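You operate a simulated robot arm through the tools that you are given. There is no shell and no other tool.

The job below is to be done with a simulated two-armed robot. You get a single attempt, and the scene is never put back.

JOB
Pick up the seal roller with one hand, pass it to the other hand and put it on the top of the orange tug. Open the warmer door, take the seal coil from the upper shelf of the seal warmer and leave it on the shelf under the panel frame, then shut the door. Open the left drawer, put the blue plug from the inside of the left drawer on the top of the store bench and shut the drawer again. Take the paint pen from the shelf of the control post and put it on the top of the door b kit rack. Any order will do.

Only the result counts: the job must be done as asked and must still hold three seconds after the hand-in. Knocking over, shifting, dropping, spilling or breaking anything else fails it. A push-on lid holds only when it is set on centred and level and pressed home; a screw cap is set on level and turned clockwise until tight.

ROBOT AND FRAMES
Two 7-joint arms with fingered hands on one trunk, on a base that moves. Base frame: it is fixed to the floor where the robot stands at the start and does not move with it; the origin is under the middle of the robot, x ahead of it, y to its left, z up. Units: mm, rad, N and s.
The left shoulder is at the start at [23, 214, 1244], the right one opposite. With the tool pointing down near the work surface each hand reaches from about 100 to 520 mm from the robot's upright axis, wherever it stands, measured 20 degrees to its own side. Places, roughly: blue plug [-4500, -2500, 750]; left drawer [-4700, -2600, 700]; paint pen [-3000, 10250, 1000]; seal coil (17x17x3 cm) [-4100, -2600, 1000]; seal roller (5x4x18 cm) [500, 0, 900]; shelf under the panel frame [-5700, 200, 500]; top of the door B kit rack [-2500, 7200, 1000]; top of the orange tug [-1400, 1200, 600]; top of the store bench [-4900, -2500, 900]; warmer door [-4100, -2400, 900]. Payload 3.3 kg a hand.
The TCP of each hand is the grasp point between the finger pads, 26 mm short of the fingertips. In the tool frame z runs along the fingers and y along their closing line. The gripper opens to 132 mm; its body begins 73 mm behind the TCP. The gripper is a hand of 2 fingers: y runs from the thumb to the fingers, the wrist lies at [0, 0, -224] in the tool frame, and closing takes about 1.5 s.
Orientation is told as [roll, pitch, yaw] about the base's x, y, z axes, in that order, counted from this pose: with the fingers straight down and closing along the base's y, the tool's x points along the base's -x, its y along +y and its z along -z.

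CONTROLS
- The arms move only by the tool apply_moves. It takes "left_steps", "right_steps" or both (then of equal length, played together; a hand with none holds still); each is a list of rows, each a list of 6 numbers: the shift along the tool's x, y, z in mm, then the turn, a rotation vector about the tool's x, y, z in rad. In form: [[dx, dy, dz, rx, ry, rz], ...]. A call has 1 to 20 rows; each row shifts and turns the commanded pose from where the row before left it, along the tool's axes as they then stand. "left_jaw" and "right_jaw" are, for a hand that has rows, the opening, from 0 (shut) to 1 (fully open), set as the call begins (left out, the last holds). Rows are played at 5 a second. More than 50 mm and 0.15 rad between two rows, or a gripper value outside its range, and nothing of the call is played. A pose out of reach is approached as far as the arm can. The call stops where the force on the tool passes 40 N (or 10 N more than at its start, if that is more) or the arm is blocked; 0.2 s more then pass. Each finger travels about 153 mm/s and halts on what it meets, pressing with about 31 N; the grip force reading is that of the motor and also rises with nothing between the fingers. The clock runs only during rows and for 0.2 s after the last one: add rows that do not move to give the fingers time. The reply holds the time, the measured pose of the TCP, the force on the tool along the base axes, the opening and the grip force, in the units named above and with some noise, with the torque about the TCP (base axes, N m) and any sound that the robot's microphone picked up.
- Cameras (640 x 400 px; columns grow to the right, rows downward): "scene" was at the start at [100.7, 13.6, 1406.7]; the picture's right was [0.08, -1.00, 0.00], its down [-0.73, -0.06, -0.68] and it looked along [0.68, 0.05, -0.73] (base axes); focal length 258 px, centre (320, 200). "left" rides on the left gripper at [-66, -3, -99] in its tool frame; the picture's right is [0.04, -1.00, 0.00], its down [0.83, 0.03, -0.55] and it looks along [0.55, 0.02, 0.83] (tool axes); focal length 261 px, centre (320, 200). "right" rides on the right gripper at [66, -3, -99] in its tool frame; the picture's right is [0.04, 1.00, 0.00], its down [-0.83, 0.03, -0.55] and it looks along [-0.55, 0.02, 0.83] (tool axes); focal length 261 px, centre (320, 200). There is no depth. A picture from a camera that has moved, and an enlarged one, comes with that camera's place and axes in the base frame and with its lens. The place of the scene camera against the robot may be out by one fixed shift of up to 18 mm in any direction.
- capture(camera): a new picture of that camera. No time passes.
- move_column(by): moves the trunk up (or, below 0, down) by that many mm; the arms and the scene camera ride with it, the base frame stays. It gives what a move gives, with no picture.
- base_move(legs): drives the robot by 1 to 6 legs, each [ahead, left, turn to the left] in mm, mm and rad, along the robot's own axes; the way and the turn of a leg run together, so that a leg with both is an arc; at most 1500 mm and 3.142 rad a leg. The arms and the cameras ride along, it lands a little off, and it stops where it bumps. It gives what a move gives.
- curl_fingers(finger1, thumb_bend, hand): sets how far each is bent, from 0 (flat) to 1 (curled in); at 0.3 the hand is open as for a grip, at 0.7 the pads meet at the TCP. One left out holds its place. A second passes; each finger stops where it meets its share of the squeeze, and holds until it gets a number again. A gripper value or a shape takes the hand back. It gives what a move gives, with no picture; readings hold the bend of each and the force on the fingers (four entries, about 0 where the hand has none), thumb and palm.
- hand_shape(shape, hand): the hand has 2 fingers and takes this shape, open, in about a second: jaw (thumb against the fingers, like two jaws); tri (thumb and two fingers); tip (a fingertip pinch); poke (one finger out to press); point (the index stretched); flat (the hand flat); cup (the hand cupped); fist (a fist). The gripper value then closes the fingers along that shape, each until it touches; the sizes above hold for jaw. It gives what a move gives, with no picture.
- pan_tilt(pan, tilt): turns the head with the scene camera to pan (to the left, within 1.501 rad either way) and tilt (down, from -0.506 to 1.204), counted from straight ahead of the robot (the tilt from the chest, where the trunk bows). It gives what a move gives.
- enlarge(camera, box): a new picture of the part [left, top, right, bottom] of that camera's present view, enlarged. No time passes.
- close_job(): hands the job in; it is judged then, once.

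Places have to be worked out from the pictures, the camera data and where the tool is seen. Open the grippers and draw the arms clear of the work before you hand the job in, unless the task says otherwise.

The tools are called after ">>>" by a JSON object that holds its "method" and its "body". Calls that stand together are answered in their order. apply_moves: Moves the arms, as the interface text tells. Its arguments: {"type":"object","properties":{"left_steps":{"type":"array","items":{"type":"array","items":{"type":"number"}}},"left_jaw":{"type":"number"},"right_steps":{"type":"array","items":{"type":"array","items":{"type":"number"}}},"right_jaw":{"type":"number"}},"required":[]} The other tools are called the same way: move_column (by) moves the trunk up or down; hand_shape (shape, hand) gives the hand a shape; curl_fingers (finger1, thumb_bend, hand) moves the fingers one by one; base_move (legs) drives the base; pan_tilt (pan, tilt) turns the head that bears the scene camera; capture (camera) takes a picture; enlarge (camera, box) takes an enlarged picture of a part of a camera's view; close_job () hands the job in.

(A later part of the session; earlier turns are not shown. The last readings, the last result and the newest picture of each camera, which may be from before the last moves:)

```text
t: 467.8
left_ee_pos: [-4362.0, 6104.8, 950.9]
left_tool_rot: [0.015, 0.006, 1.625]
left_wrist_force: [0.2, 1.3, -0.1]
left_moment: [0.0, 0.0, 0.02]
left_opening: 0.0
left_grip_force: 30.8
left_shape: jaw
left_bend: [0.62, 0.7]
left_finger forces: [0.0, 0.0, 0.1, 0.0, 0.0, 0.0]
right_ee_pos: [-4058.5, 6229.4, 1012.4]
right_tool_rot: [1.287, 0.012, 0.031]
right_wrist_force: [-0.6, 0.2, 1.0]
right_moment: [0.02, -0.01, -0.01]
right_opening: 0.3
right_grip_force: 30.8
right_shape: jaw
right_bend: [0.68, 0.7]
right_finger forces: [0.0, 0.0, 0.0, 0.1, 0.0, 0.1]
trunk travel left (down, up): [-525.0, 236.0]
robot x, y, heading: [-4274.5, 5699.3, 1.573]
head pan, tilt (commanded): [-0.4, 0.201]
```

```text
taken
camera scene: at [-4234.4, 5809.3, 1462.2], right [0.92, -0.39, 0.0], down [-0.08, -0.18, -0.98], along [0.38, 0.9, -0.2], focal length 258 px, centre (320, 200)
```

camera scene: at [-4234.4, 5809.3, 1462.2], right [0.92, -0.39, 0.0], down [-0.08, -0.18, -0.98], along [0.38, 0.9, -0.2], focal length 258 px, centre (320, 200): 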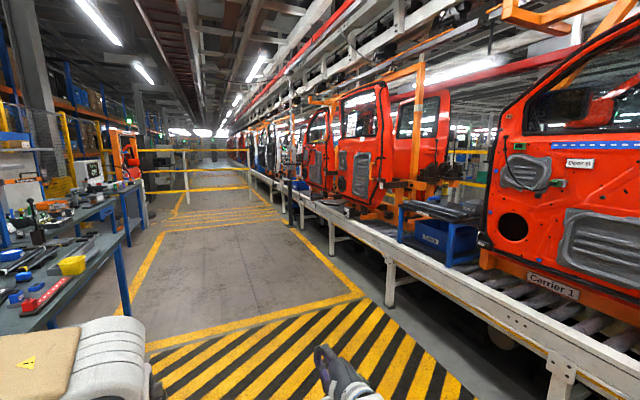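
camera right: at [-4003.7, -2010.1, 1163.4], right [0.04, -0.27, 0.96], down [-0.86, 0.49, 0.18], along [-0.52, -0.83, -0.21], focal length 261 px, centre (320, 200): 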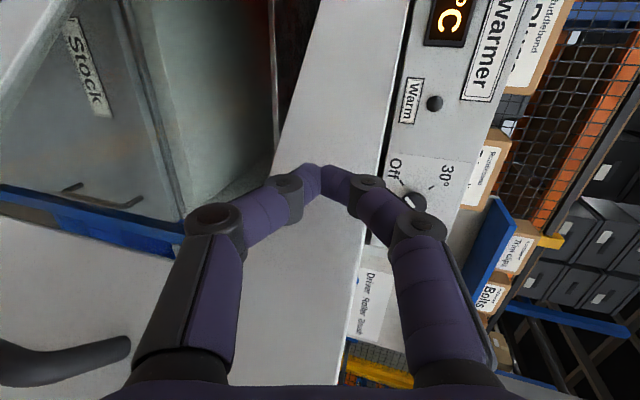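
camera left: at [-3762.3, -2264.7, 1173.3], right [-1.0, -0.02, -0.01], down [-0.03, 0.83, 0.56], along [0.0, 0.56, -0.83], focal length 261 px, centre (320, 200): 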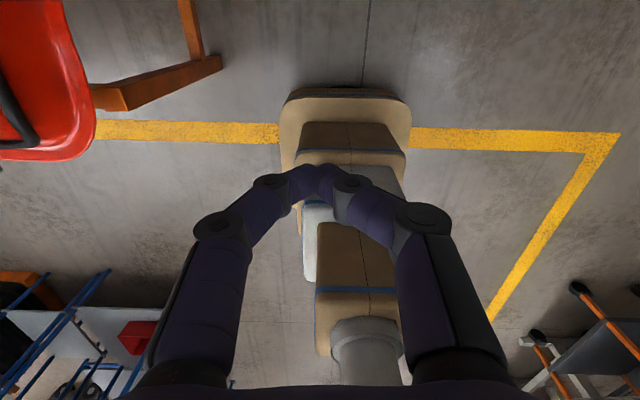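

I can see the kit rack (blue frame with a black top by the line, near (-2500, 7200)) and a thin black post further on at about (-3000, 10250): the control post. I drive on 3 m.

>>> {"method": "base_move", "body": {"legs": [[1500, 0, 0], [1500, 0, 0]]}}

>>> {"method": "pan_tilt", "body": {"pan": -0.5, "tilt": 0.25}}

>>> {"method": "capture", "body": {"camera": "scene"}}

>>> {"method": "pan_tilt", "body": {"pan": -1.4, "tilt": 0.3}}

>>> {"method": "capture", "body": {"camera": "scene"}}

```text
t: 482.4
left_ee_pos: [-4304.1, 9121.3, 950.6]
left_tool_rot: [0.015, 0.007, 1.596]
left_wrist_force: [-0.4, -0.3, 0.3]
left_moment: [-0.01, 0.01, 0.0]
left_opening: 0.0
left_grip_force: 31.5
left_shape: jaw
left_bend: [0.62, 0.7]
left_finger forces: [0.0, 0.0, 0.0, 0.0, 0.0, 0.0]
right_ee_pos: [-3996.8, 9238.1, 1012.3]
right_tool_rot: [1.287, 0.012, 0.0]
right_wrist_force: [-0.1, -0.2, 1.0]
right_moment: [0.04, 0.01, 0.0]
right_opening: 0.0
right_grip_force: 30.7
right_shape: jaw
right_bend: [0.68, 0.7]
right_finger forces: [0.1, 0.0, 0.0, 0.0, 0.0, 0.0]
trunk travel left (down, up): [-525.0, 236.0]
robot x, y, heading: [-4232.9, 8715.2, 1.541]
head pan, tilt (commanded): [-0.4, 0.201]
```

```text
t: 483.0
left_ee_pos: [-4303.6, 9121.0, 951.4]
left_tool_rot: [0.013, 0.003, 1.595]
left_wrist_force: [-0.4, 0.5, -0.5]
left_moment: [0.01, 0.0, 0.0]
left_opening: 0.2
left_grip_force: 31.3
left_shape: jaw
left_bend: [0.62, 0.7]
left_finger forces: [0.1, 0.1, 0.1, 0.0, 0.0, 0.1]
right_ee_pos: [-3996.2, 9237.6, 1013.3]
right_tool_rot: [1.289, 0.014, 0.0]
right_wrist_force: [1.1, 0.3, 1.2]
right_moment: [0.02, 0.01, 0.01]
right_opening: 0.1
right_grip_force: 31.6
right_shape: jaw
right_bend: [0.68, 0.7]
right_finger forces: [0.0, 0.0, 0.0, 0.0, 0.0, 0.1]
trunk travel left (down, up): [-525.0, 236.0]
robot x, y, heading: [-4232.7, 8712.6, 1.537]
head pan, tilt (commanded): [-0.499, 0.25]
```

```text
taken
camera scene: at [-4177.3, 8818.1, 1457.7], right [0.86, -0.51, 0.0], down [-0.12, -0.21, -0.97], along [0.49, 0.84, -0.25], focal length 258 px, centre (320, 200)
```

scene: 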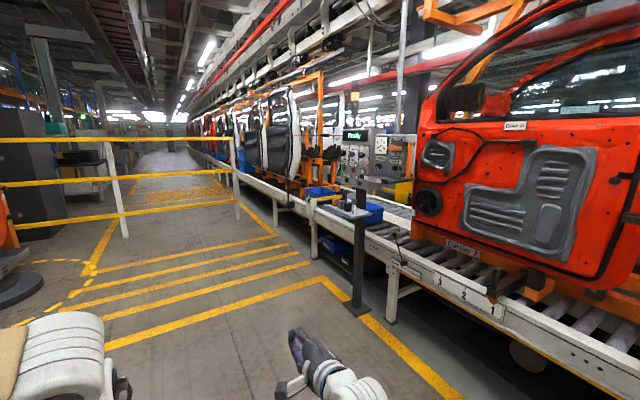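

```text
t: 484.2
left_ee_pos: [-4303.0, 9121.5, 951.3]
left_tool_rot: [0.014, 0.006, 1.596]
left_wrist_force: [0.5, 0.8, 0.9]
left_moment: [0.04, -0.03, 0.01]
left_opening: 0.0
left_grip_force: 30.8
left_shape: jaw
left_bend: [0.62, 0.7]
left_finger forces: [0.0, 0.0, 0.1, 0.0, 0.0, 0.1]
right_ee_pos: [-3996.0, 9238.0, 1013.0]
right_tool_rot: [1.289, 0.014, -0.002]
right_wrist_force: [-0.4, -1.4, 0.4]
right_moment: [0.0, -0.02, -0.01]
right_opening: 0.0
right_grip_force: 31.0
right_shape: jaw
right_bend: [0.68, 0.7]
right_finger forces: [0.0, 0.0, 0.1, 0.1, 0.0, 0.0]
trunk travel left (down, up): [-525.0, 236.0]
robot x, y, heading: [-4233.5, 8715.4, 1.542]
head pan, tilt (commanded): [-1.4, 0.3]
```

```text
taken
camera scene: at [-4132.0, 8750.6, 1453.0], right [0.14, -0.99, 0.0], down [-0.29, -0.04, -0.96], along [0.95, 0.13, -0.3], focal length 258 px, centre (320, 200)
```

scene: 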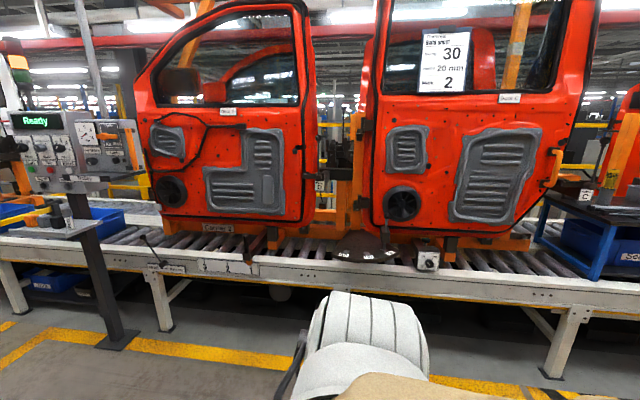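

The control post (black column with a small shelf) is on the right by the line. I drive 1.5 m on and turn right to face it.

>>> {"method": "base_move", "body": {"legs": [[1500, 0, 0], [0, 0, -1.545]]}}

>>> {"method": "pan_tilt", "body": {"pan": 0.0, "tilt": 0.4}}

>>> {"method": "capture", "body": {"camera": "scene"}}

```text
t: 495.4
left_ee_pos: [-3766.6, 10360.1, 951.4]
left_tool_rot: [0.016, 0.005, 0.105]
left_wrist_force: [0.4, 0.0, 0.2]
left_moment: [-0.01, 0.01, 0.04]
left_opening: 0.0
left_grip_force: 31.3
left_shape: jaw
left_bend: [0.62, 0.7]
left_finger forces: [0.0, 0.0, 0.1, 0.0, 0.0, 0.0]
right_ee_pos: [-3624.5, 10062.4, 1013.3]
right_tool_rot: [1.286, 0.011, -1.489]
right_wrist_force: [-0.4, 0.1, 0.6]
right_moment: [-0.01, 0.02, 0.02]
right_opening: 0.3
right_grip_force: 30.9
right_shape: jaw
right_bend: [0.68, 0.7]
right_finger forces: [0.1, 0.1, 0.1, 0.0, 0.0, 0.0]
trunk travel left (down, up): [-525.0, 236.0]
robot x, y, heading: [-4163.9, 10252.6, 0.051]
head pan, tilt (commanded): [-1.4, 0.3]
```

```text
t: 497.0
left_ee_pos: [-3766.6, 10359.7, 951.4]
left_tool_rot: [0.015, 0.005, 0.104]
left_wrist_force: [-0.5, 0.2, -0.3]
left_moment: [0.01, 0.0, 0.0]
left_opening: 0.0
left_grip_force: 30.7
left_shape: jaw
left_bend: [0.62, 0.7]
left_finger forces: [0.0, 0.0, 0.0, 0.1, 0.0, 0.0]
right_ee_pos: [-3625.2, 10064.0, 1013.4]
right_tool_rot: [1.287, 0.011, -1.488]
right_wrist_force: [0.7, 0.1, 0.7]
right_moment: [-0.01, -0.01, 0.01]
right_opening: 0.3
right_grip_force: 30.9
right_shape: jaw
right_bend: [0.68, 0.7]
right_finger forces: [0.0, 0.0, 0.1, 0.0, 0.1, 0.0]
trunk travel left (down, up): [-525.0, 236.0]
robot x, y, heading: [-4166.5, 10255.1, 0.047]
head pan, tilt (commanded): [0.0, 0.4]
```

```text
taken
camera scene: at [-4051.5, 10268.1, 1443.7], right [0.05, -1.0, 0.0], down [-0.39, -0.02, -0.92], along [0.92, 0.05, -0.39], focal length 258 px, centre (320, 200)
```

scene: 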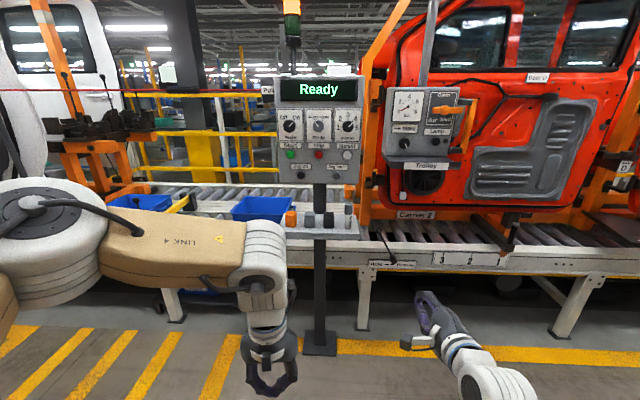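

I face the control post: panel on top, a small shelf below with several items. I enlarge it.

>>> {"method": "enlarge", "body": {"camera": "scene", "box": [240, 160, 400, 270]}}

>>> {"method": "capture", "body": {"camera": "left"}}

>>> {"method": "capture", "body": {"camera": "right"}}

```text
3.64 times, centred on (320, 215) of scene
camera zoom: at [-4051.5, 10268.1, 1443.7], right [0.05, -1.0, 0.0], down [-0.39, -0.02, -0.92], along [0.92, 0.05, -0.39], focal length 938 px, centre (320, 146)
```

zoom: 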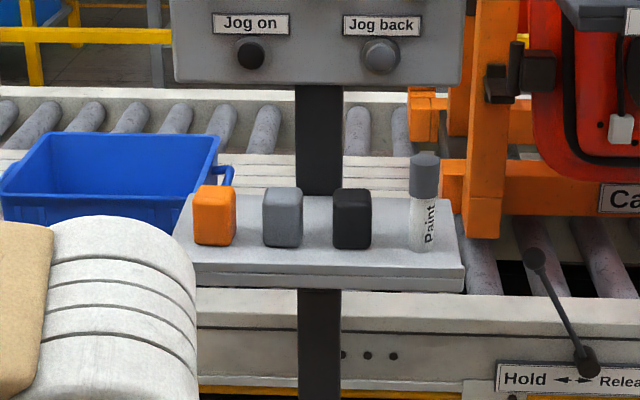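

```text
taken
camera left: at [-3700.1, 10361.5, 1049.4], right [0.06, -1.0, -0.01], down [-0.83, -0.06, 0.56], along [-0.56, -0.02, -0.83], focal length 261 px, centre (320, 200)
```

left: 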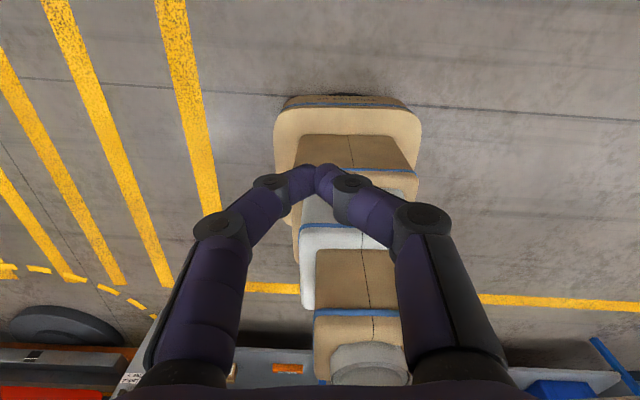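

```text
taken
camera right: at [-3724.4, 10123.3, 1038.6], right [0.28, 0.05, 0.96], down [-0.45, -0.87, 0.18], along [0.85, -0.48, -0.22], focal length 261 px, centre (320, 200)
```

right: 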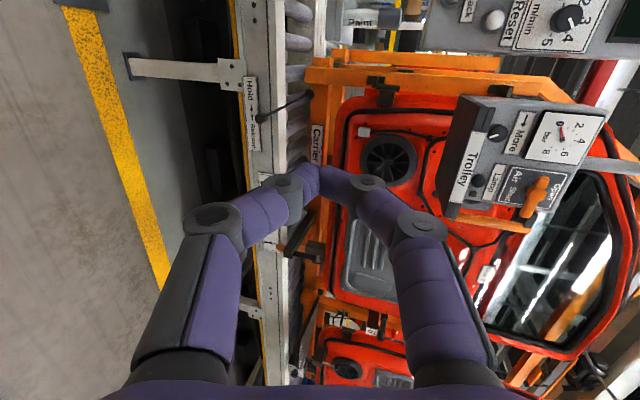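

The paint pen ("Paint", grey cap) stands upright at the shelf's right end, at about (-3126, 10206), z 930–1047, ~30 mm thick; the black box is ~43 mm to its left. I'll take it with the right hand from the front, closing sideways. First I reorient the hand in free air.

>>> {"method": "apply_moves", "body": {"right_steps": [[0, 0, 0, 0, 0, -0.15], [0, 0, 0, 0, 0, -0.15], [0, 0, 0, 0, 0, -0.15], [0, 0, 0, 0, 0, -0.15], [0, 0, 0, 0, 0, -0.15], [0, 0, 0, 0, 0, -0.15], [0, 0, 0, 0, 0, -0.15], [0, 0, 0, 0, 0, -0.15], [0, 0, 0, 0, 0, -0.15], [0, 0, 0, 0, 0, -0.15], [0, 0, 0, 0, 0, -0.071], [0, 0, 0, 0, 0.12, 0], [0, 0, 0, 0, 0.12, 0], [0, 0, 0, 0, 0.1, 0], [0, 0, 0, 0, 0, 0]], "right_jaw": 0.6}}

>>> {"method": "base_move", "body": {"legs": [[0, 0, -0.05], [250, 120, 0]]}}

>>> {"method": "capture", "body": {"camera": "scene"}}

>>> {"method": "capture", "body": {"camera": "right"}}

```text
t: 500.2
left_ee_pos: [-3767.3, 10359.1, 951.9]
left_tool_rot: [0.013, 0.003, 0.106]
left_wrist_force: [0.6, 0.2, 0.4]
left_moment: [0.04, -0.03, 0.03]
left_opening: 0.0
left_grip_force: 30.6
left_shape: jaw
left_bend: [0.62, 0.7]
left_finger forces: [0.1, 0.0, 0.1, 0.0, 0.0, 0.1]
right_ee_pos: [-3626.7, 10062.7, 1012.4]
right_tool_rot: [0.024, -0.948, 0.063]
right_wrist_force: [-0.6, 0.5, -0.3]
right_moment: [-0.01, 0.01, 0.02]
right_opening: 78.7
right_grip_force: 0.1
right_shape: jaw
right_bend: [0.71, 0.7]
right_finger forces: [0.0, 0.0, 0.0, 0.0, 0.1, 0.0]
trunk travel left (down, up): [-525.0, 236.0]
robot x, y, heading: [-4168.4, 10255.5, 0.048]
head pan, tilt (commanded): [0.0, 0.4]
```

```text
t: 502.5
left_ee_pos: [-3511.3, 10458.7, 950.2]
left_tool_rot: [0.014, 0.005, 0.056]
left_wrist_force: [0.0, 0.2, 0.3]
left_moment: [-0.02, -0.01, -0.02]
left_opening: 0.0
left_grip_force: 30.9
left_shape: jaw
left_bend: [0.62, 0.7]
left_finger forces: [0.0, 0.1, 0.0, 0.1, 0.0, 0.0]
right_ee_pos: [-3385.1, 10157.3, 1010.9]
right_tool_rot: [0.022, -0.948, 0.012]
right_wrist_force: [0.0, 0.3, 0.2]
right_moment: [0.0, 0.01, 0.0]
right_opening: 78.9
right_grip_force: 0.2
right_shape: jaw
right_bend: [0.71, 0.7]
right_finger forces: [0.0, 0.0, 0.0, 0.0, 0.0, 0.0]
trunk travel left (down, up): [-525.0, 236.0]
robot x, y, heading: [-3914.9, 10374.4, 0.005]
head pan, tilt (commanded): [0.0, 0.4]
```

```text
taken
camera scene: at [-3799.8, 10382.7, 1443.6], right [0.0, -1.0, 0.0], down [-0.39, 0.0, -0.92], along [0.92, 0.0, -0.39], focal length 258 px, centre (320, 200)
```

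scene: 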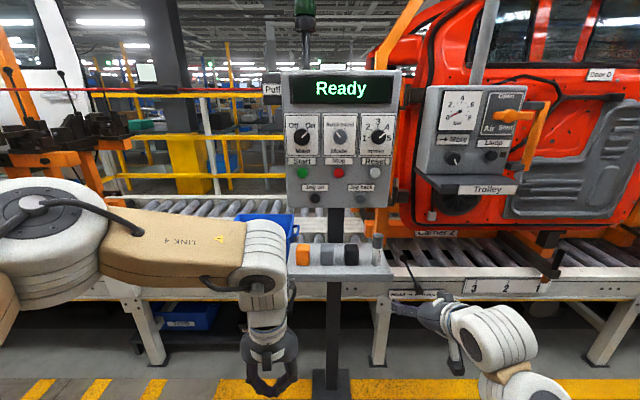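

```text
taken
camera right: at [-3502.2, 10153.2, 1015.8], right [-0.06, 1.0, -0.02], down [0.04, 0.02, 1.0], along [1.0, 0.06, -0.04], focal length 261 px, centre (320, 200)
```

right: 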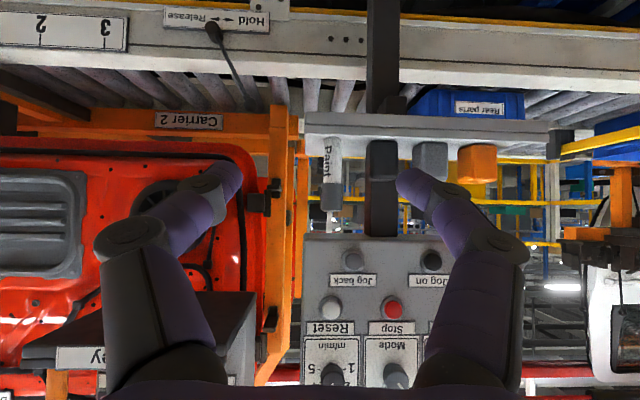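

The pen is in view of both cameras. I enlarge both to locate it exactly.

>>> {"method": "enlarge", "body": {"camera": "scene", "box": [280, 200, 420, 300]}}

>>> {"method": "enlarge", "body": {"camera": "right", "box": [260, 90, 460, 260]}}

```text
4.00 times, centred on (350, 250) of scene
camera zoom: at [-3799.8, 10382.7, 1443.6], right [0.0, -1.0, 0.0], down [-0.39, 0.0, -0.92], along [0.92, 0.0, -0.39], focal length 1031 px, centre (200, 0)
```

zoom: 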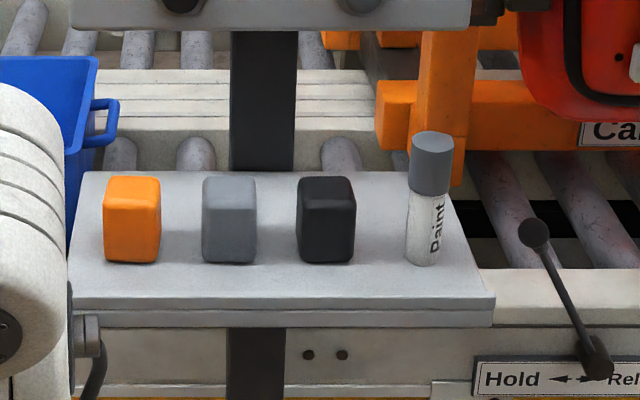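

```text
2.35 times, centred on (360, 175) of right
camera zoom: at [-3502.2, 10153.2, 1015.8], right [-0.06, 1.0, -0.02], down [0.04, 0.02, 1.0], along [1.0, 0.06, -0.04], focal length 613 px, centre (226, 259)
```

zoom: 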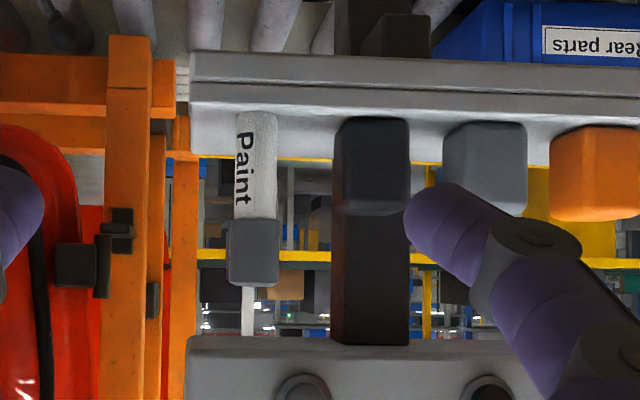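

The pen is at about (-3093, 10196), standing from z ≈ 900 to 1018, with its grey cap from z 972 up. I'll grip the cap at z ≈ 990. I drive 160 mm closer first.

>>> {"method": "base_move", "body": {"legs": [[160, 0, 0]]}}

>>> {"method": "apply_moves", "body": {"right_steps": [[0, 18, 0, 0, 0, 0], [0, 18, 0, 0, 0, 0], [0, 0, 0, 0, 0, 0]], "right_jaw": 0.5}}

>>> {"method": "capture", "body": {"camera": "right"}}

>>> {"method": "capture", "body": {"camera": "scene"}}

```text
t: 503.9
left_ee_pos: [-3345.7, 10459.7, 950.9]
left_tool_rot: [0.015, 0.006, 0.057]
left_wrist_force: [-0.4, 0.3, -0.6]
left_moment: [0.0, 0.04, 0.0]
left_opening: 0.0
left_grip_force: 31.6
left_shape: jaw
left_bend: [0.62, 0.7]
left_finger forces: [0.1, 0.0, 0.0, 0.1, 0.0, 0.0]
right_ee_pos: [-3219.5, 10160.0, 1011.6]
right_tool_rot: [0.021, -0.95, 0.016]
right_wrist_force: [0.1, 0.3, 0.7]
right_moment: [-0.03, 0.01, 0.02]
right_opening: 78.8
right_grip_force: 0.1
right_shape: jaw
right_bend: [0.71, 0.7]
right_finger forces: [0.0, 0.0, 0.1, 0.0, 0.0, 0.1]
trunk travel left (down, up): [-525.0, 236.0]
robot x, y, heading: [-3752.9, 10377.2, 0.002]
head pan, tilt (commanded): [0.0, 0.4]
```

```text
t: 504.8
left_ee_pos: [-3347.0, 10460.1, 952.6]
left_tool_rot: [0.013, 0.003, 0.057]
left_wrist_force: [-0.4, -0.8, 0.1]
left_moment: [0.0, 0.01, -0.03]
left_opening: 0.0
left_grip_force: 31.1
left_shape: jaw
left_bend: [0.62, 0.7]
left_finger forces: [0.0, 0.1, 0.0, 0.0, 0.0, 0.0]
right_ee_pos: [-3222.6, 10195.8, 1011.0]
right_tool_rot: [0.023, -0.947, 0.016]
right_wrist_force: [0.4, -0.1, -0.3]
right_moment: [0.01, -0.04, 0.01]
right_opening: 66.5
right_grip_force: 0.0
right_shape: jaw
right_bend: [0.73, 0.7]
right_finger forces: [0.1, 0.1, 0.0, 0.0, 0.0, 0.1]
trunk travel left (down, up): [-525.0, 236.0]
robot x, y, heading: [-3750.4, 10374.2, 0.005]
head pan, tilt (commanded): [0.0, 0.4]
```

```text
taken
camera right: at [-3339.7, 10191.4, 1016.1], right [-0.06, 1.0, -0.02], down [0.04, 0.02, 1.0], along [1.0, 0.06, -0.04], focal length 261 px, centre (320, 200)
```

right: 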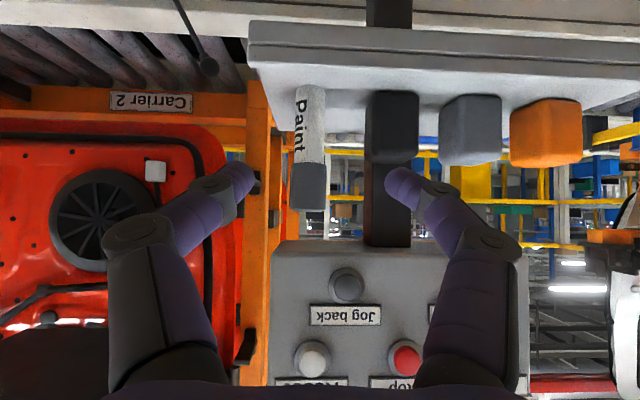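

```text
taken
camera scene: at [-3637.2, 10382.7, 1443.7], right [0.0, -1.0, 0.0], down [-0.39, 0.0, -0.92], along [0.92, 0.0, -0.39], focal length 258 px, centre (320, 200)
```

scene: 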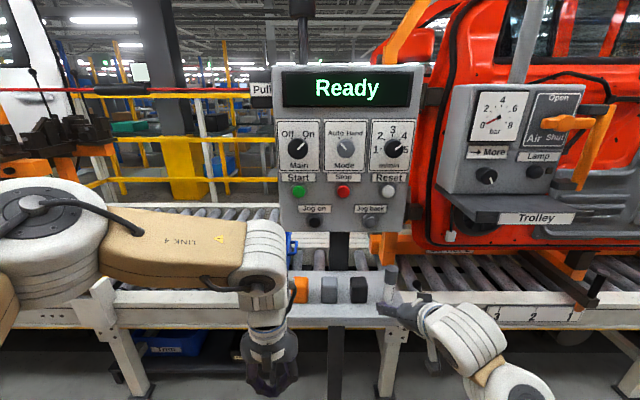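

The pen is straight ahead (y ≈ 10196, x ≈ -3097, cap centre z ≈ 992). I advance three quarters of the way and check.

>>> {"method": "apply_moves", "body": {"right_steps": [[-14, -0.5, 28.5, 0, 0, 0], [-14, -0.5, 28.5, 0, 0, 0], [-14, -0.5, 28.5, 0, 0, 0], [0, 0, 0, 0, 0, 0]]}}

>>> {"method": "capture", "body": {"camera": "right"}}

>>> {"method": "enlarge", "body": {"camera": "scene", "box": [280, 230, 440, 330]}}

```text
t: 505.8
left_ee_pos: [-3348.7, 10459.8, 951.8]
left_tool_rot: [0.015, 0.004, 0.059]
left_wrist_force: [-0.2, 0.3, -0.5]
left_moment: [-0.02, 0.0, 0.0]
left_opening: 0.1
left_grip_force: 30.8
left_shape: jaw
left_bend: [0.62, 0.7]
left_finger forces: [0.0, 0.0, 0.0, 0.1, 0.1, 0.0]
right_ee_pos: [-3130.0, 10197.2, 994.9]
right_tool_rot: [0.023, -0.95, 0.016]
right_wrist_force: [-0.1, 0.7, 0.3]
right_moment: [0.03, -0.04, 0.03]
right_opening: 66.5
right_grip_force: 0.1
right_shape: jaw
right_bend: [0.73, 0.7]
right_finger forces: [0.0, 0.0, 0.0, 0.1, 0.0, 0.0]
trunk travel left (down, up): [-525.0, 236.0]
robot x, y, heading: [-3750.8, 10376.3, 0.002]
head pan, tilt (commanded): [0.0, 0.4]
```

```text
taken
camera right: at [-3246.4, 10191.9, 1000.2], right [-0.06, 1.0, -0.02], down [0.04, 0.02, 1.0], along [1.0, 0.06, -0.04], focal length 261 px, centre (320, 200)
```

right: 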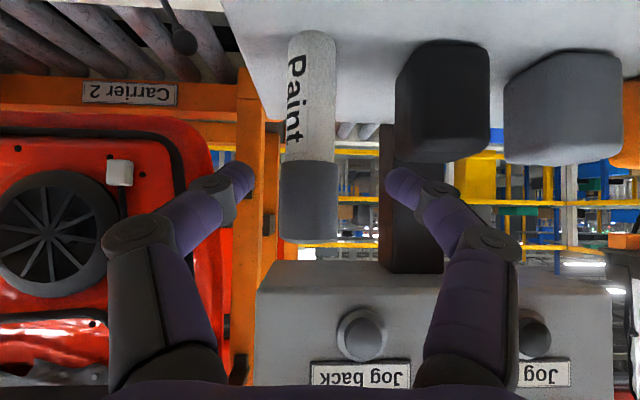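

```text
4.00 times, centred on (360, 280) of scene
camera zoom: at [-3637.6, 10382.8, 1443.7], right [0.0, -1.0, 0.0], down [-0.39, 0.0, -0.92], along [0.92, 0.0, -0.39], focal length 1031 px, centre (160, -120)
```

zoom: 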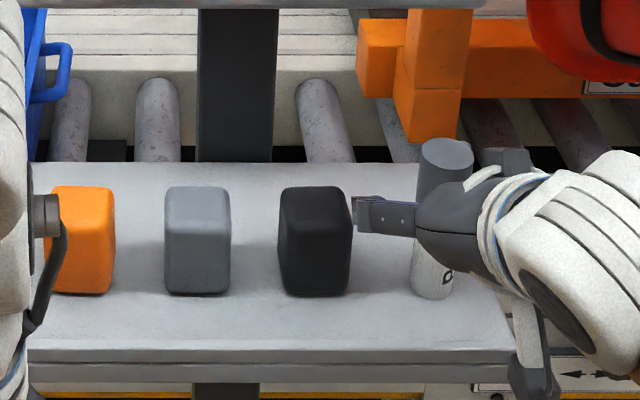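

The pen is centred between the fingers, about 38 mm ahead. I advance the rest and close on the cap.

>>> {"method": "apply_moves", "body": {"right_steps": [[-8.7, -1, 16.5, 0, 0, 0], [-8.7, -1, 16.5, 0, 0, 0], [0, 0, 0, 0, 0, 0]]}}

>>> {"method": "capture", "body": {"camera": "right"}}

>>> {"method": "enlarge", "body": {"camera": "scene", "box": [280, 230, 440, 330]}}

```text
t: 506.6
left_ee_pos: [-3347.5, 10460.8, 950.3]
left_tool_rot: [0.014, 0.002, 0.058]
left_wrist_force: [-0.3, 0.1, 0.5]
left_moment: [-0.01, 0.01, 0.01]
left_opening: 0.0
left_grip_force: 31.0
left_shape: jaw
left_bend: [0.62, 0.7]
left_finger forces: [0.0, 0.1, 0.0, 0.1, 0.1, 0.0]
right_ee_pos: [-3092.7, 10196.6, 991.5]
right_tool_rot: [0.022, -0.947, 0.017]
right_wrist_force: [0.4, -0.5, -1.3]
right_moment: [0.02, -0.01, -0.01]
right_opening: 66.4
right_grip_force: 0.0
right_shape: jaw
right_bend: [0.73, 0.7]
right_finger forces: [0.0, 0.0, 0.0, 0.0, 0.0, 0.0]
trunk travel left (down, up): [-525.0, 236.0]
robot x, y, heading: [-3752.9, 10374.6, 0.003]
head pan, tilt (commanded): [0.0, 0.4]
```

```text
taken
camera right: at [-3209.4, 10191.5, 996.5], right [-0.06, 1.0, -0.02], down [0.04, 0.02, 1.0], along [1.0, 0.06, -0.04], focal length 261 px, centre (320, 200)
```

right: 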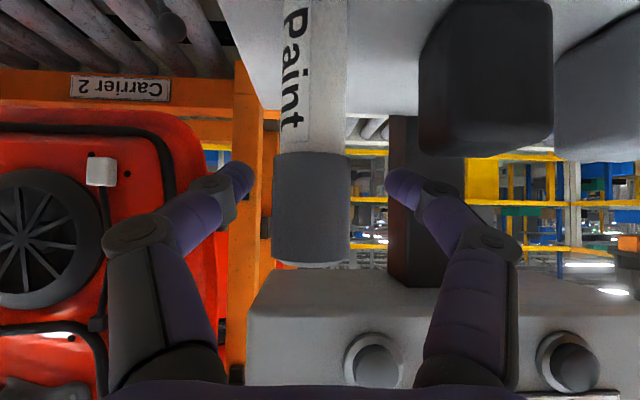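

```text
4.00 times, centred on (360, 280) of scene
camera zoom: at [-3637.3, 10382.8, 1443.7], right [0.0, -1.0, 0.0], down [-0.39, 0.0, -0.92], along [0.92, 0.0, -0.39], focal length 1031 px, centre (160, -120)
```

zoom: 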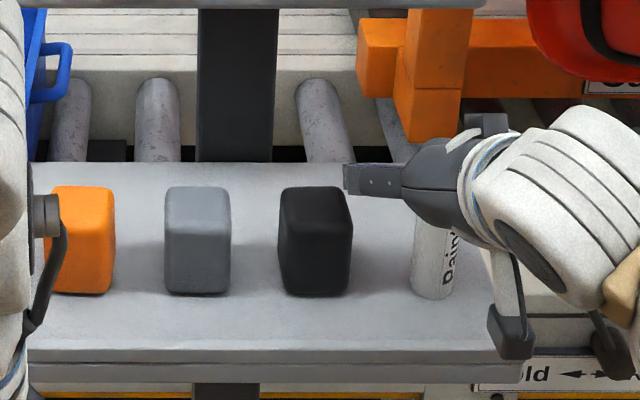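

The pads are level with the cap, 4 mm off to one side. I correct that and close.

>>> {"method": "apply_moves", "body": {"right_steps": [[0, -4, 0, 0, 0, 0], [0, 0, 0, 0, 0, 0]]}}

>>> {"method": "apply_moves", "body": {"right_steps": [[0, 0, 0, 0, 0, 0], [0, 0, 0, 0, 0, 0], [0, 0, 0, 0, 0, 0], [0, 0, 0, 0, 0, 0], [0, 0, 0, 0, 0, 0], [0, 0, 0, 0, 0, 0]], "right_jaw": 0.0}}

>>> {"method": "capture", "body": {"camera": "right"}}

>>> {"method": "enlarge", "body": {"camera": "scene", "box": [280, 230, 440, 330]}}

```text
t: 507.1
left_ee_pos: [-3346.6, 10460.8, 951.5]
left_tool_rot: [0.014, 0.003, 0.057]
left_wrist_force: [1.0, -0.3, 0.1]
left_moment: [0.01, -0.01, 0.01]
left_opening: 0.0
left_grip_force: 31.1
left_shape: jaw
left_bend: [0.62, 0.7]
left_finger forces: [0.0, 0.0, 0.0, 0.1, 0.1, 0.0]
right_ee_pos: [-3091.3, 10191.1, 991.1]
right_tool_rot: [0.022, -0.948, 0.017]
right_wrist_force: [0.2, 0.2, -0.5]
right_moment: [-0.02, -0.02, -0.01]
right_opening: 66.4
right_grip_force: 0.0
right_shape: jaw
right_bend: [0.73, 0.7]
right_finger forces: [0.0, 0.0, 0.0, 0.0, 0.0, 0.0]
trunk travel left (down, up): [-525.0, 236.0]
robot x, y, heading: [-3750.5, 10376.2, 0.002]
head pan, tilt (commanded): [0.0, 0.4]
```

```text
t: 508.6
left_ee_pos: [-3348.3, 10459.9, 950.4]
left_tool_rot: [0.014, 0.002, 0.059]
left_wrist_force: [0.5, -0.3, -0.1]
left_moment: [0.04, -0.02, -0.02]
left_opening: 0.0
left_grip_force: 31.6
left_shape: jaw
left_bend: [0.62, 0.7]
left_finger forces: [0.1, 0.0, 0.1, 0.1, 0.1, 0.1]
right_ee_pos: [-3092.6, 10191.5, 992.7]
right_tool_rot: [0.023, -0.948, 0.016]
right_wrist_force: [-0.5, -0.2, 0.8]
right_moment: [0.02, 0.02, -0.01]
right_opening: 0.0
right_grip_force: 30.8
right_shape: jaw
right_bend: [0.63, 0.7]
right_finger forces: [0.1, 0.0, 0.0, 0.1, 0.1, 0.0]
trunk travel left (down, up): [-525.0, 236.0]
robot x, y, heading: [-3752.7, 10380.1, 0.002]
head pan, tilt (commanded): [0.0, 0.4]
```

```text
taken
camera right: at [-3208.9, 10187.7, 996.4], right [-0.06, 1.0, -0.02], down [0.04, 0.02, 1.0], along [1.0, 0.06, -0.04], focal length 261 px, centre (320, 200)
```

right: 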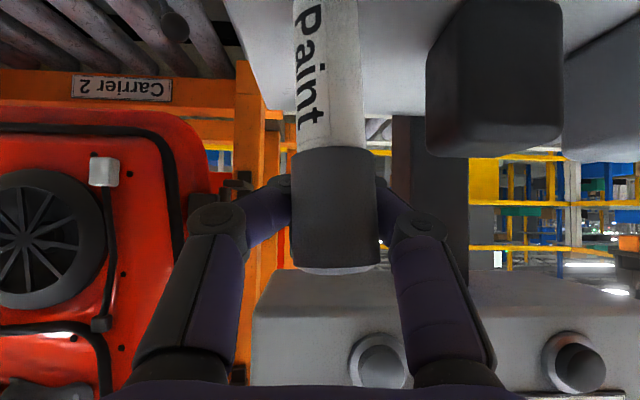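

```text
4.00 times, centred on (360, 280) of scene
camera zoom: at [-3637.2, 10382.8, 1443.7], right [0.0, -1.0, 0.0], down [-0.39, 0.0, -0.92], along [0.92, 0.0, -0.39], focal length 1031 px, centre (160, -120)
```

zoom: 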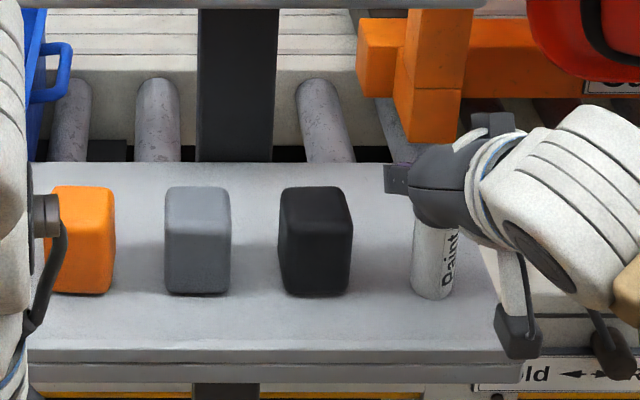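

The fingertips closed behind the pen, so it sits nearer than judged (x ≈ -3107). I open again, draw back 16 mm and close.

>>> {"method": "apply_moves", "body": {"right_steps": [[0, 0, 0, 0, 0, 0], [0, 0, 0, 0, 0, 0], [0, 0, 0, 0, 0, 0], [0, 0, 0, 0, 0, 0]], "right_jaw": 0.5}}

>>> {"method": "capture", "body": {"camera": "right"}}

>>> {"method": "enlarge", "body": {"camera": "scene", "box": [280, 230, 440, 330]}}

```text
t: 509.6
left_ee_pos: [-3348.3, 10460.3, 951.7]
left_tool_rot: [0.014, 0.003, 0.057]
left_wrist_force: [0.0, 0.5, 0.8]
left_moment: [0.03, -0.01, 0.03]
left_opening: 0.0
left_grip_force: 30.7
left_shape: jaw
left_bend: [0.62, 0.7]
left_finger forces: [0.0, 0.0, 0.0, 0.0, 0.0, 0.1]
right_ee_pos: [-3092.2, 10191.9, 992.3]
right_tool_rot: [0.023, -0.947, 0.017]
right_wrist_force: [0.2, 1.0, 0.1]
right_moment: [-0.01, -0.05, 0.0]
right_opening: 65.3
right_grip_force: 0.0
right_shape: jaw
right_bend: [0.73, 0.7]
right_finger forces: [0.0, 0.1, 0.0, 0.0, 0.1, 0.1]
trunk travel left (down, up): [-525.0, 236.0]
robot x, y, heading: [-3751.9, 10373.7, 0.003]
head pan, tilt (commanded): [0.0, 0.4]
```

```text
taken
camera right: at [-3208.9, 10187.7, 996.4], right [-0.06, 1.0, -0.02], down [0.04, 0.02, 1.0], along [1.0, 0.06, -0.04], focal length 261 px, centre (320, 200)
```

right: 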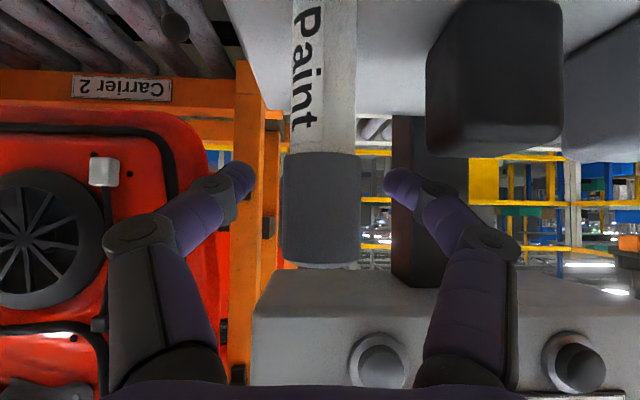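

```text
4.00 times, centred on (360, 280) of scene
camera zoom: at [-3637.2, 10382.8, 1443.7], right [0.0, -1.0, 0.0], down [-0.39, 0.0, -0.92], along [0.92, 0.0, -0.39], focal length 1031 px, centre (160, -120)
```

zoom: 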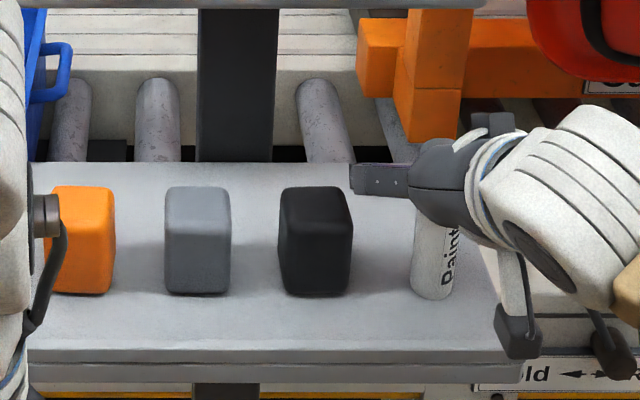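

The pen stands freely again. I draw back 15 mm and try closing once more.

>>> {"method": "apply_moves", "body": {"right_steps": [[8.7, 2, -12.2, 0, 0, 0], [0, 0, 0, 0, 0, 0]]}}

>>> {"method": "apply_moves", "body": {"right_steps": [[0, 0, 0, 0, 0, 0], [0, 0, 0, 0, 0, 0], [0, 0, 0, 0, 0, 0], [0, 0, 0, 0, 0, 0], [0, 0, 0, 0, 0, 0], [0, 0, 0, 0, 0, 0]], "right_jaw": 0.0}}

>>> {"method": "capture", "body": {"camera": "right"}}

```text
t: 510.1
left_ee_pos: [-3346.4, 10460.9, 951.9]
left_tool_rot: [0.012, 0.004, 0.06]
left_wrist_force: [-0.4, 0.0, -0.2]
left_moment: [-0.04, 0.03, -0.02]
left_opening: 0.0
left_grip_force: 30.8
left_shape: jaw
left_bend: [0.62, 0.7]
left_finger forces: [0.1, 0.0, 0.0, 0.0, 0.0, 0.0]
right_ee_pos: [-3106.7, 10192.3, 992.3]
right_tool_rot: [0.024, -0.948, 0.015]
right_wrist_force: [0.5, 0.5, -1.2]
right_moment: [0.01, -0.01, -0.01]
right_opening: 65.4
right_grip_force: 0.0
right_shape: jaw
right_bend: [0.73, 0.7]
right_finger forces: [0.1, 0.0, 0.0, 0.0, 0.1, 0.0]
trunk travel left (down, up): [-525.0, 236.0]
robot x, y, heading: [-3751.2, 10374.9, 0.002]
head pan, tilt (commanded): [0.0, 0.4]
```

```text
t: 511.6
left_ee_pos: [-3347.1, 10459.9, 952.2]
left_tool_rot: [0.012, 0.004, 0.058]
left_wrist_force: [-0.6, 0.0, -0.5]
left_moment: [0.0, 0.01, -0.01]
left_opening: 0.1
left_grip_force: 31.4
left_shape: jaw
left_bend: [0.62, 0.7]
left_finger forces: [0.0, 0.0, 0.1, 0.1, 0.1, 0.0]
right_ee_pos: [-3107.1, 10192.7, 993.3]
right_tool_rot: [0.023, -0.948, 0.016]
right_wrist_force: [-0.4, 1.0, 0.0]
right_moment: [0.04, -0.02, 0.01]
right_opening: 21.0
right_grip_force: 30.9
right_shape: jaw
right_bend: [0.73, 0.71]
right_finger forces: [25.3, 0.1, 0.0, 0.0, 25.1, 0.0]
trunk travel left (down, up): [-525.0, 236.0]
robot x, y, heading: [-3751.0, 10373.8, 0.007]
head pan, tilt (commanded): [0.0, 0.4]
```

```text
taken
camera right: at [-3223.9, 10187.8, 996.9], right [-0.06, 1.0, -0.02], down [0.04, 0.02, 1.0], along [1.0, 0.06, -0.04], focal length 261 px, centre (320, 200)
```

right: 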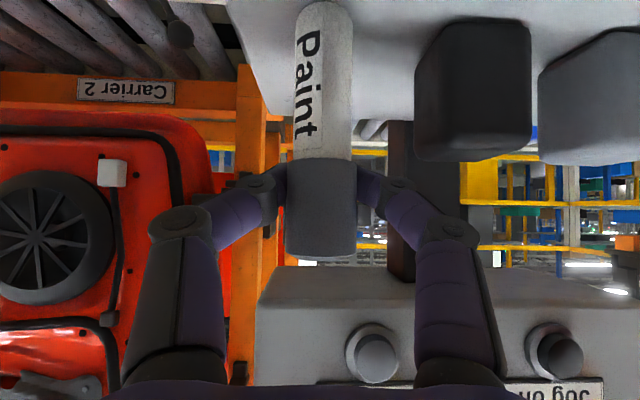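

Now the pen's cap is firmly gripped (25 N each side). I lift it 18 mm and draw it straight back off the shelf.

>>> {"method": "apply_moves", "body": {"right_steps": [[-4.9, 0, -3.5, 0, 0, 0], [-4.9, 0, -3.5, 0, 0, 0], [-4.9, 0, -3.5, 0, 0, 0], [0, 0, 0, 0, 0, 0]]}}

>>> {"method": "capture", "body": {"camera": "right"}}

>>> {"method": "base_move", "body": {"legs": [[-350, 0, 0]]}}

>>> {"method": "capture", "body": {"camera": "scene"}}

>>> {"method": "capture", "body": {"camera": "right"}}

```text
t: 512.5
left_ee_pos: [-3347.4, 10460.4, 951.0]
left_tool_rot: [0.013, 0.002, 0.06]
left_wrist_force: [-0.6, -0.8, 1.0]
left_moment: [0.06, -0.01, -0.02]
left_opening: 0.0
left_grip_force: 31.4
left_shape: jaw
left_bend: [0.62, 0.7]
left_finger forces: [0.0, 0.0, 0.0, 0.0, 0.0, 0.1]
right_ee_pos: [-3107.1, 10192.1, 1012.2]
right_tool_rot: [0.023, -0.947, 0.016]
right_wrist_force: [-0.3, 0.7, -0.7]
right_moment: [0.0, 0.0, 0.01]
right_opening: 21.4
right_grip_force: 30.8
right_shape: jaw
right_bend: [0.73, 0.71]
right_finger forces: [25.3, 0.1, 0.0, 0.0, 25.1, 0.1]
trunk travel left (down, up): [-525.0, 236.0]
robot x, y, heading: [-3751.7, 10375.2, 0.004]
head pan, tilt (commanded): [0.0, 0.4]
```

```text
taken
camera right: at [-3223.6, 10187.9, 1015.2], right [-0.06, 1.0, -0.02], down [0.04, 0.02, 1.0], along [1.0, 0.06, -0.04], focal length 261 px, centre (320, 200)
```

right: 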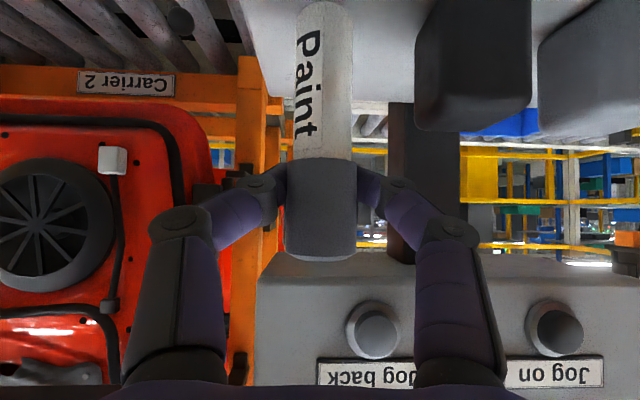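

```text
t: 514.8
left_ee_pos: [-3692.8, 10457.4, 951.6]
left_tool_rot: [0.014, 0.004, 0.051]
left_wrist_force: [-0.3, 0.3, -0.3]
left_moment: [-0.03, -0.03, -0.01]
left_opening: 0.0
left_grip_force: 30.8
left_shape: jaw
left_bend: [0.62, 0.7]
left_finger forces: [0.0, 0.0, 0.0, 0.0, 0.0, 0.0]
right_ee_pos: [-3453.3, 10187.4, 1010.8]
right_tool_rot: [0.024, -0.95, 0.01]
right_wrist_force: [-0.4, -0.3, -0.7]
right_moment: [0.02, 0.01, 0.01]
right_opening: 21.4
right_grip_force: 30.9
right_shape: jaw
right_bend: [0.73, 0.71]
right_finger forces: [25.3, 0.1, 0.0, 0.0, 25.1, 0.1]
trunk travel left (down, up): [-525.0, 236.0]
robot x, y, heading: [-4093.7, 10374.8, -0.004]
head pan, tilt (commanded): [0.0, 0.4]
```

```text
taken
camera scene: at [-3983.3, 10382.0, 1443.8], right [0.0, -1.0, 0.0], down [-0.39, 0.0, -0.92], along [0.92, 0.0, -0.39], focal length 258 px, centre (320, 200)
```

scene: 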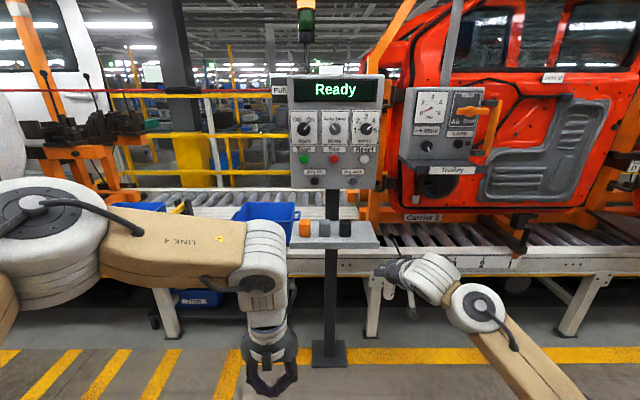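

```text
taken
camera right: at [-3570.7, 10184.0, 1015.5], right [-0.05, 1.0, -0.02], down [0.03, 0.02, 1.0], along [1.0, 0.05, -0.04], focal length 261 px, centre (320, 200)
```

right: 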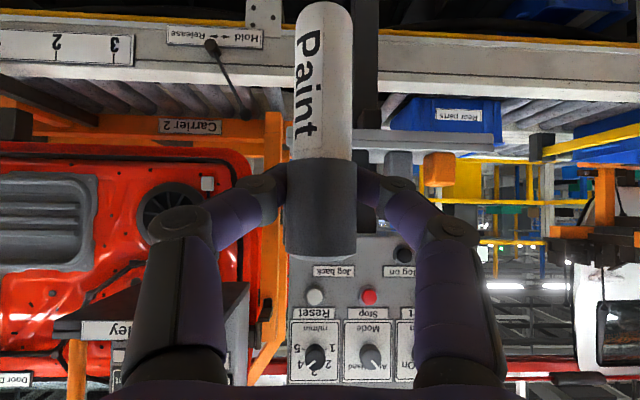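

The pen is secure and upright. I strafe right along the aisle toward the kit rack near y ≈ 7200.

>>> {"method": "base_move", "body": {"legs": [[0, -1500, 0], [0, -1450, 0]]}}

>>> {"method": "pan_tilt", "body": {"pan": -0.2, "tilt": 0.35}}

>>> {"method": "capture", "body": {"camera": "scene"}}

```text
t: 529.0
left_ee_pos: [-3821.5, 7495.9, 951.4]
left_tool_rot: [0.014, 0.003, -0.004]
left_wrist_force: [0.3, -0.6, 0.6]
left_moment: [0.02, 0.0, 0.02]
left_opening: 0.0
left_grip_force: 30.7
left_shape: jaw
left_bend: [0.62, 0.7]
left_finger forces: [0.1, 0.1, 0.1, 0.0, 0.0, 0.0]
right_ee_pos: [-3598.5, 7214.4, 1011.9]
right_tool_rot: [0.022, -0.948, -0.046]
right_wrist_force: [0.2, -0.4, -0.3]
right_moment: [-0.01, 0.02, -0.02]
right_opening: 20.9
right_grip_force: 31.0
right_shape: jaw
right_bend: [0.73, 0.71]
right_finger forces: [25.3, 0.1, 0.0, 0.1, 25.0, 0.1]
trunk travel left (down, up): [-525.0, 236.0]
robot x, y, heading: [-4228.7, 7434.4, -0.055]
head pan, tilt (commanded): [0.0, 0.4]
```

```text
t: 529.7
left_ee_pos: [-3822.0, 7496.8, 952.2]
left_tool_rot: [0.016, 0.005, -0.003]
left_wrist_force: [0.4, 0.3, 0.0]
left_moment: [-0.01, 0.0, -0.02]
left_opening: 0.0
left_grip_force: 31.4
left_shape: jaw
left_bend: [0.62, 0.7]
left_finger forces: [0.1, 0.0, 0.0, 0.0, 0.1, 0.0]
right_ee_pos: [-3597.8, 7213.7, 1010.7]
right_tool_rot: [0.022, -0.947, -0.045]
right_wrist_force: [0.5, -0.5, 0.1]
right_moment: [0.0, 0.0, -0.01]
right_opening: 21.1
right_grip_force: 30.8
right_shape: jaw
right_bend: [0.73, 0.71]
right_finger forces: [25.3, 0.0, 0.0, 0.0, 25.1, 0.0]
trunk travel left (down, up): [-525.0, 236.0]
robot x, y, heading: [-4230.1, 7436.0, -0.057]
head pan, tilt (commanded): [-0.201, 0.351]
```

```text
taken
camera scene: at [-4118.7, 7419.1, 1448.2], right [-0.25, -0.97, 0.0], down [-0.33, 0.09, -0.94], along [0.91, -0.24, -0.34], focal length 258 px, centre (320, 200)
```

scene: 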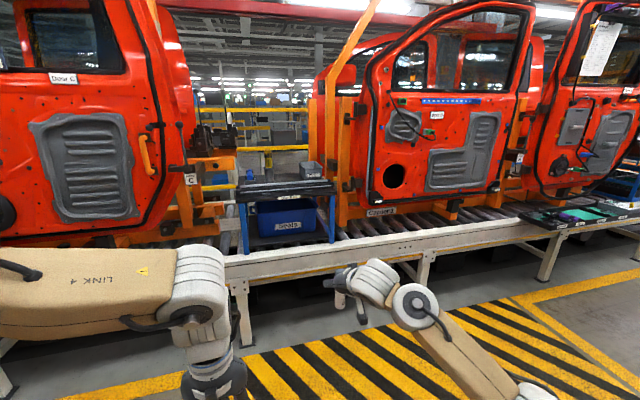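

The kit rack is straight ahead: blue frame on the line, black top with a few things on it, blue bin below. I enlarge it.

>>> {"method": "enlarge", "body": {"camera": "scene", "box": [210, 140, 370, 260]}}

>>> {"method": "capture", "body": {"camera": "right"}}

```text
3.33 times, centred on (290, 200) of scene
camera zoom: at [-4118.7, 7419.1, 1448.2], right [-0.25, -0.97, 0.0], down [-0.33, 0.09, -0.94], along [0.91, -0.24, -0.34], focal length 859 px, centre (420, 200)
```

zoom: 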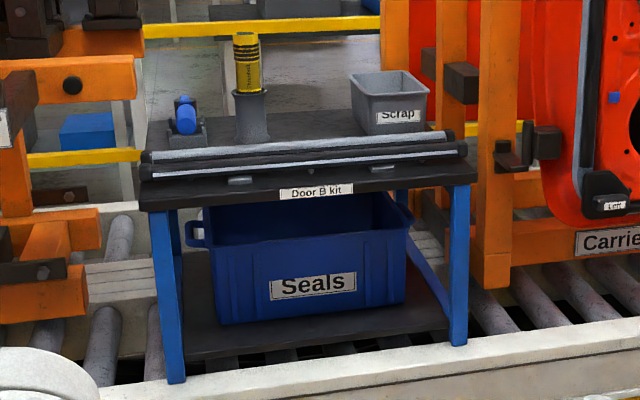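

```text
taken
camera right: at [-3715.0, 7217.3, 1015.1], right [0.0, 1.0, -0.02], down [0.04, 0.02, 1.0], along [1.0, 0.0, -0.04], focal length 261 px, centre (320, 200)
```

right: 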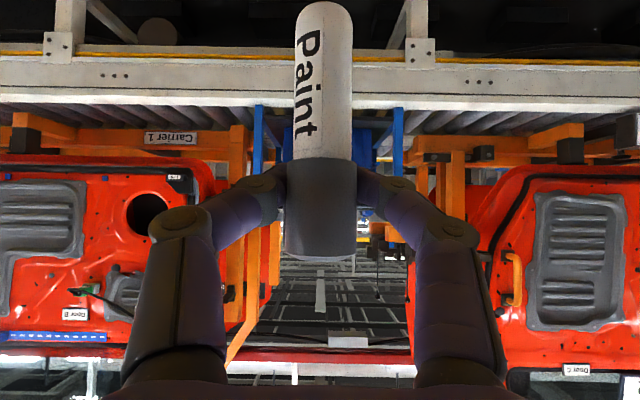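

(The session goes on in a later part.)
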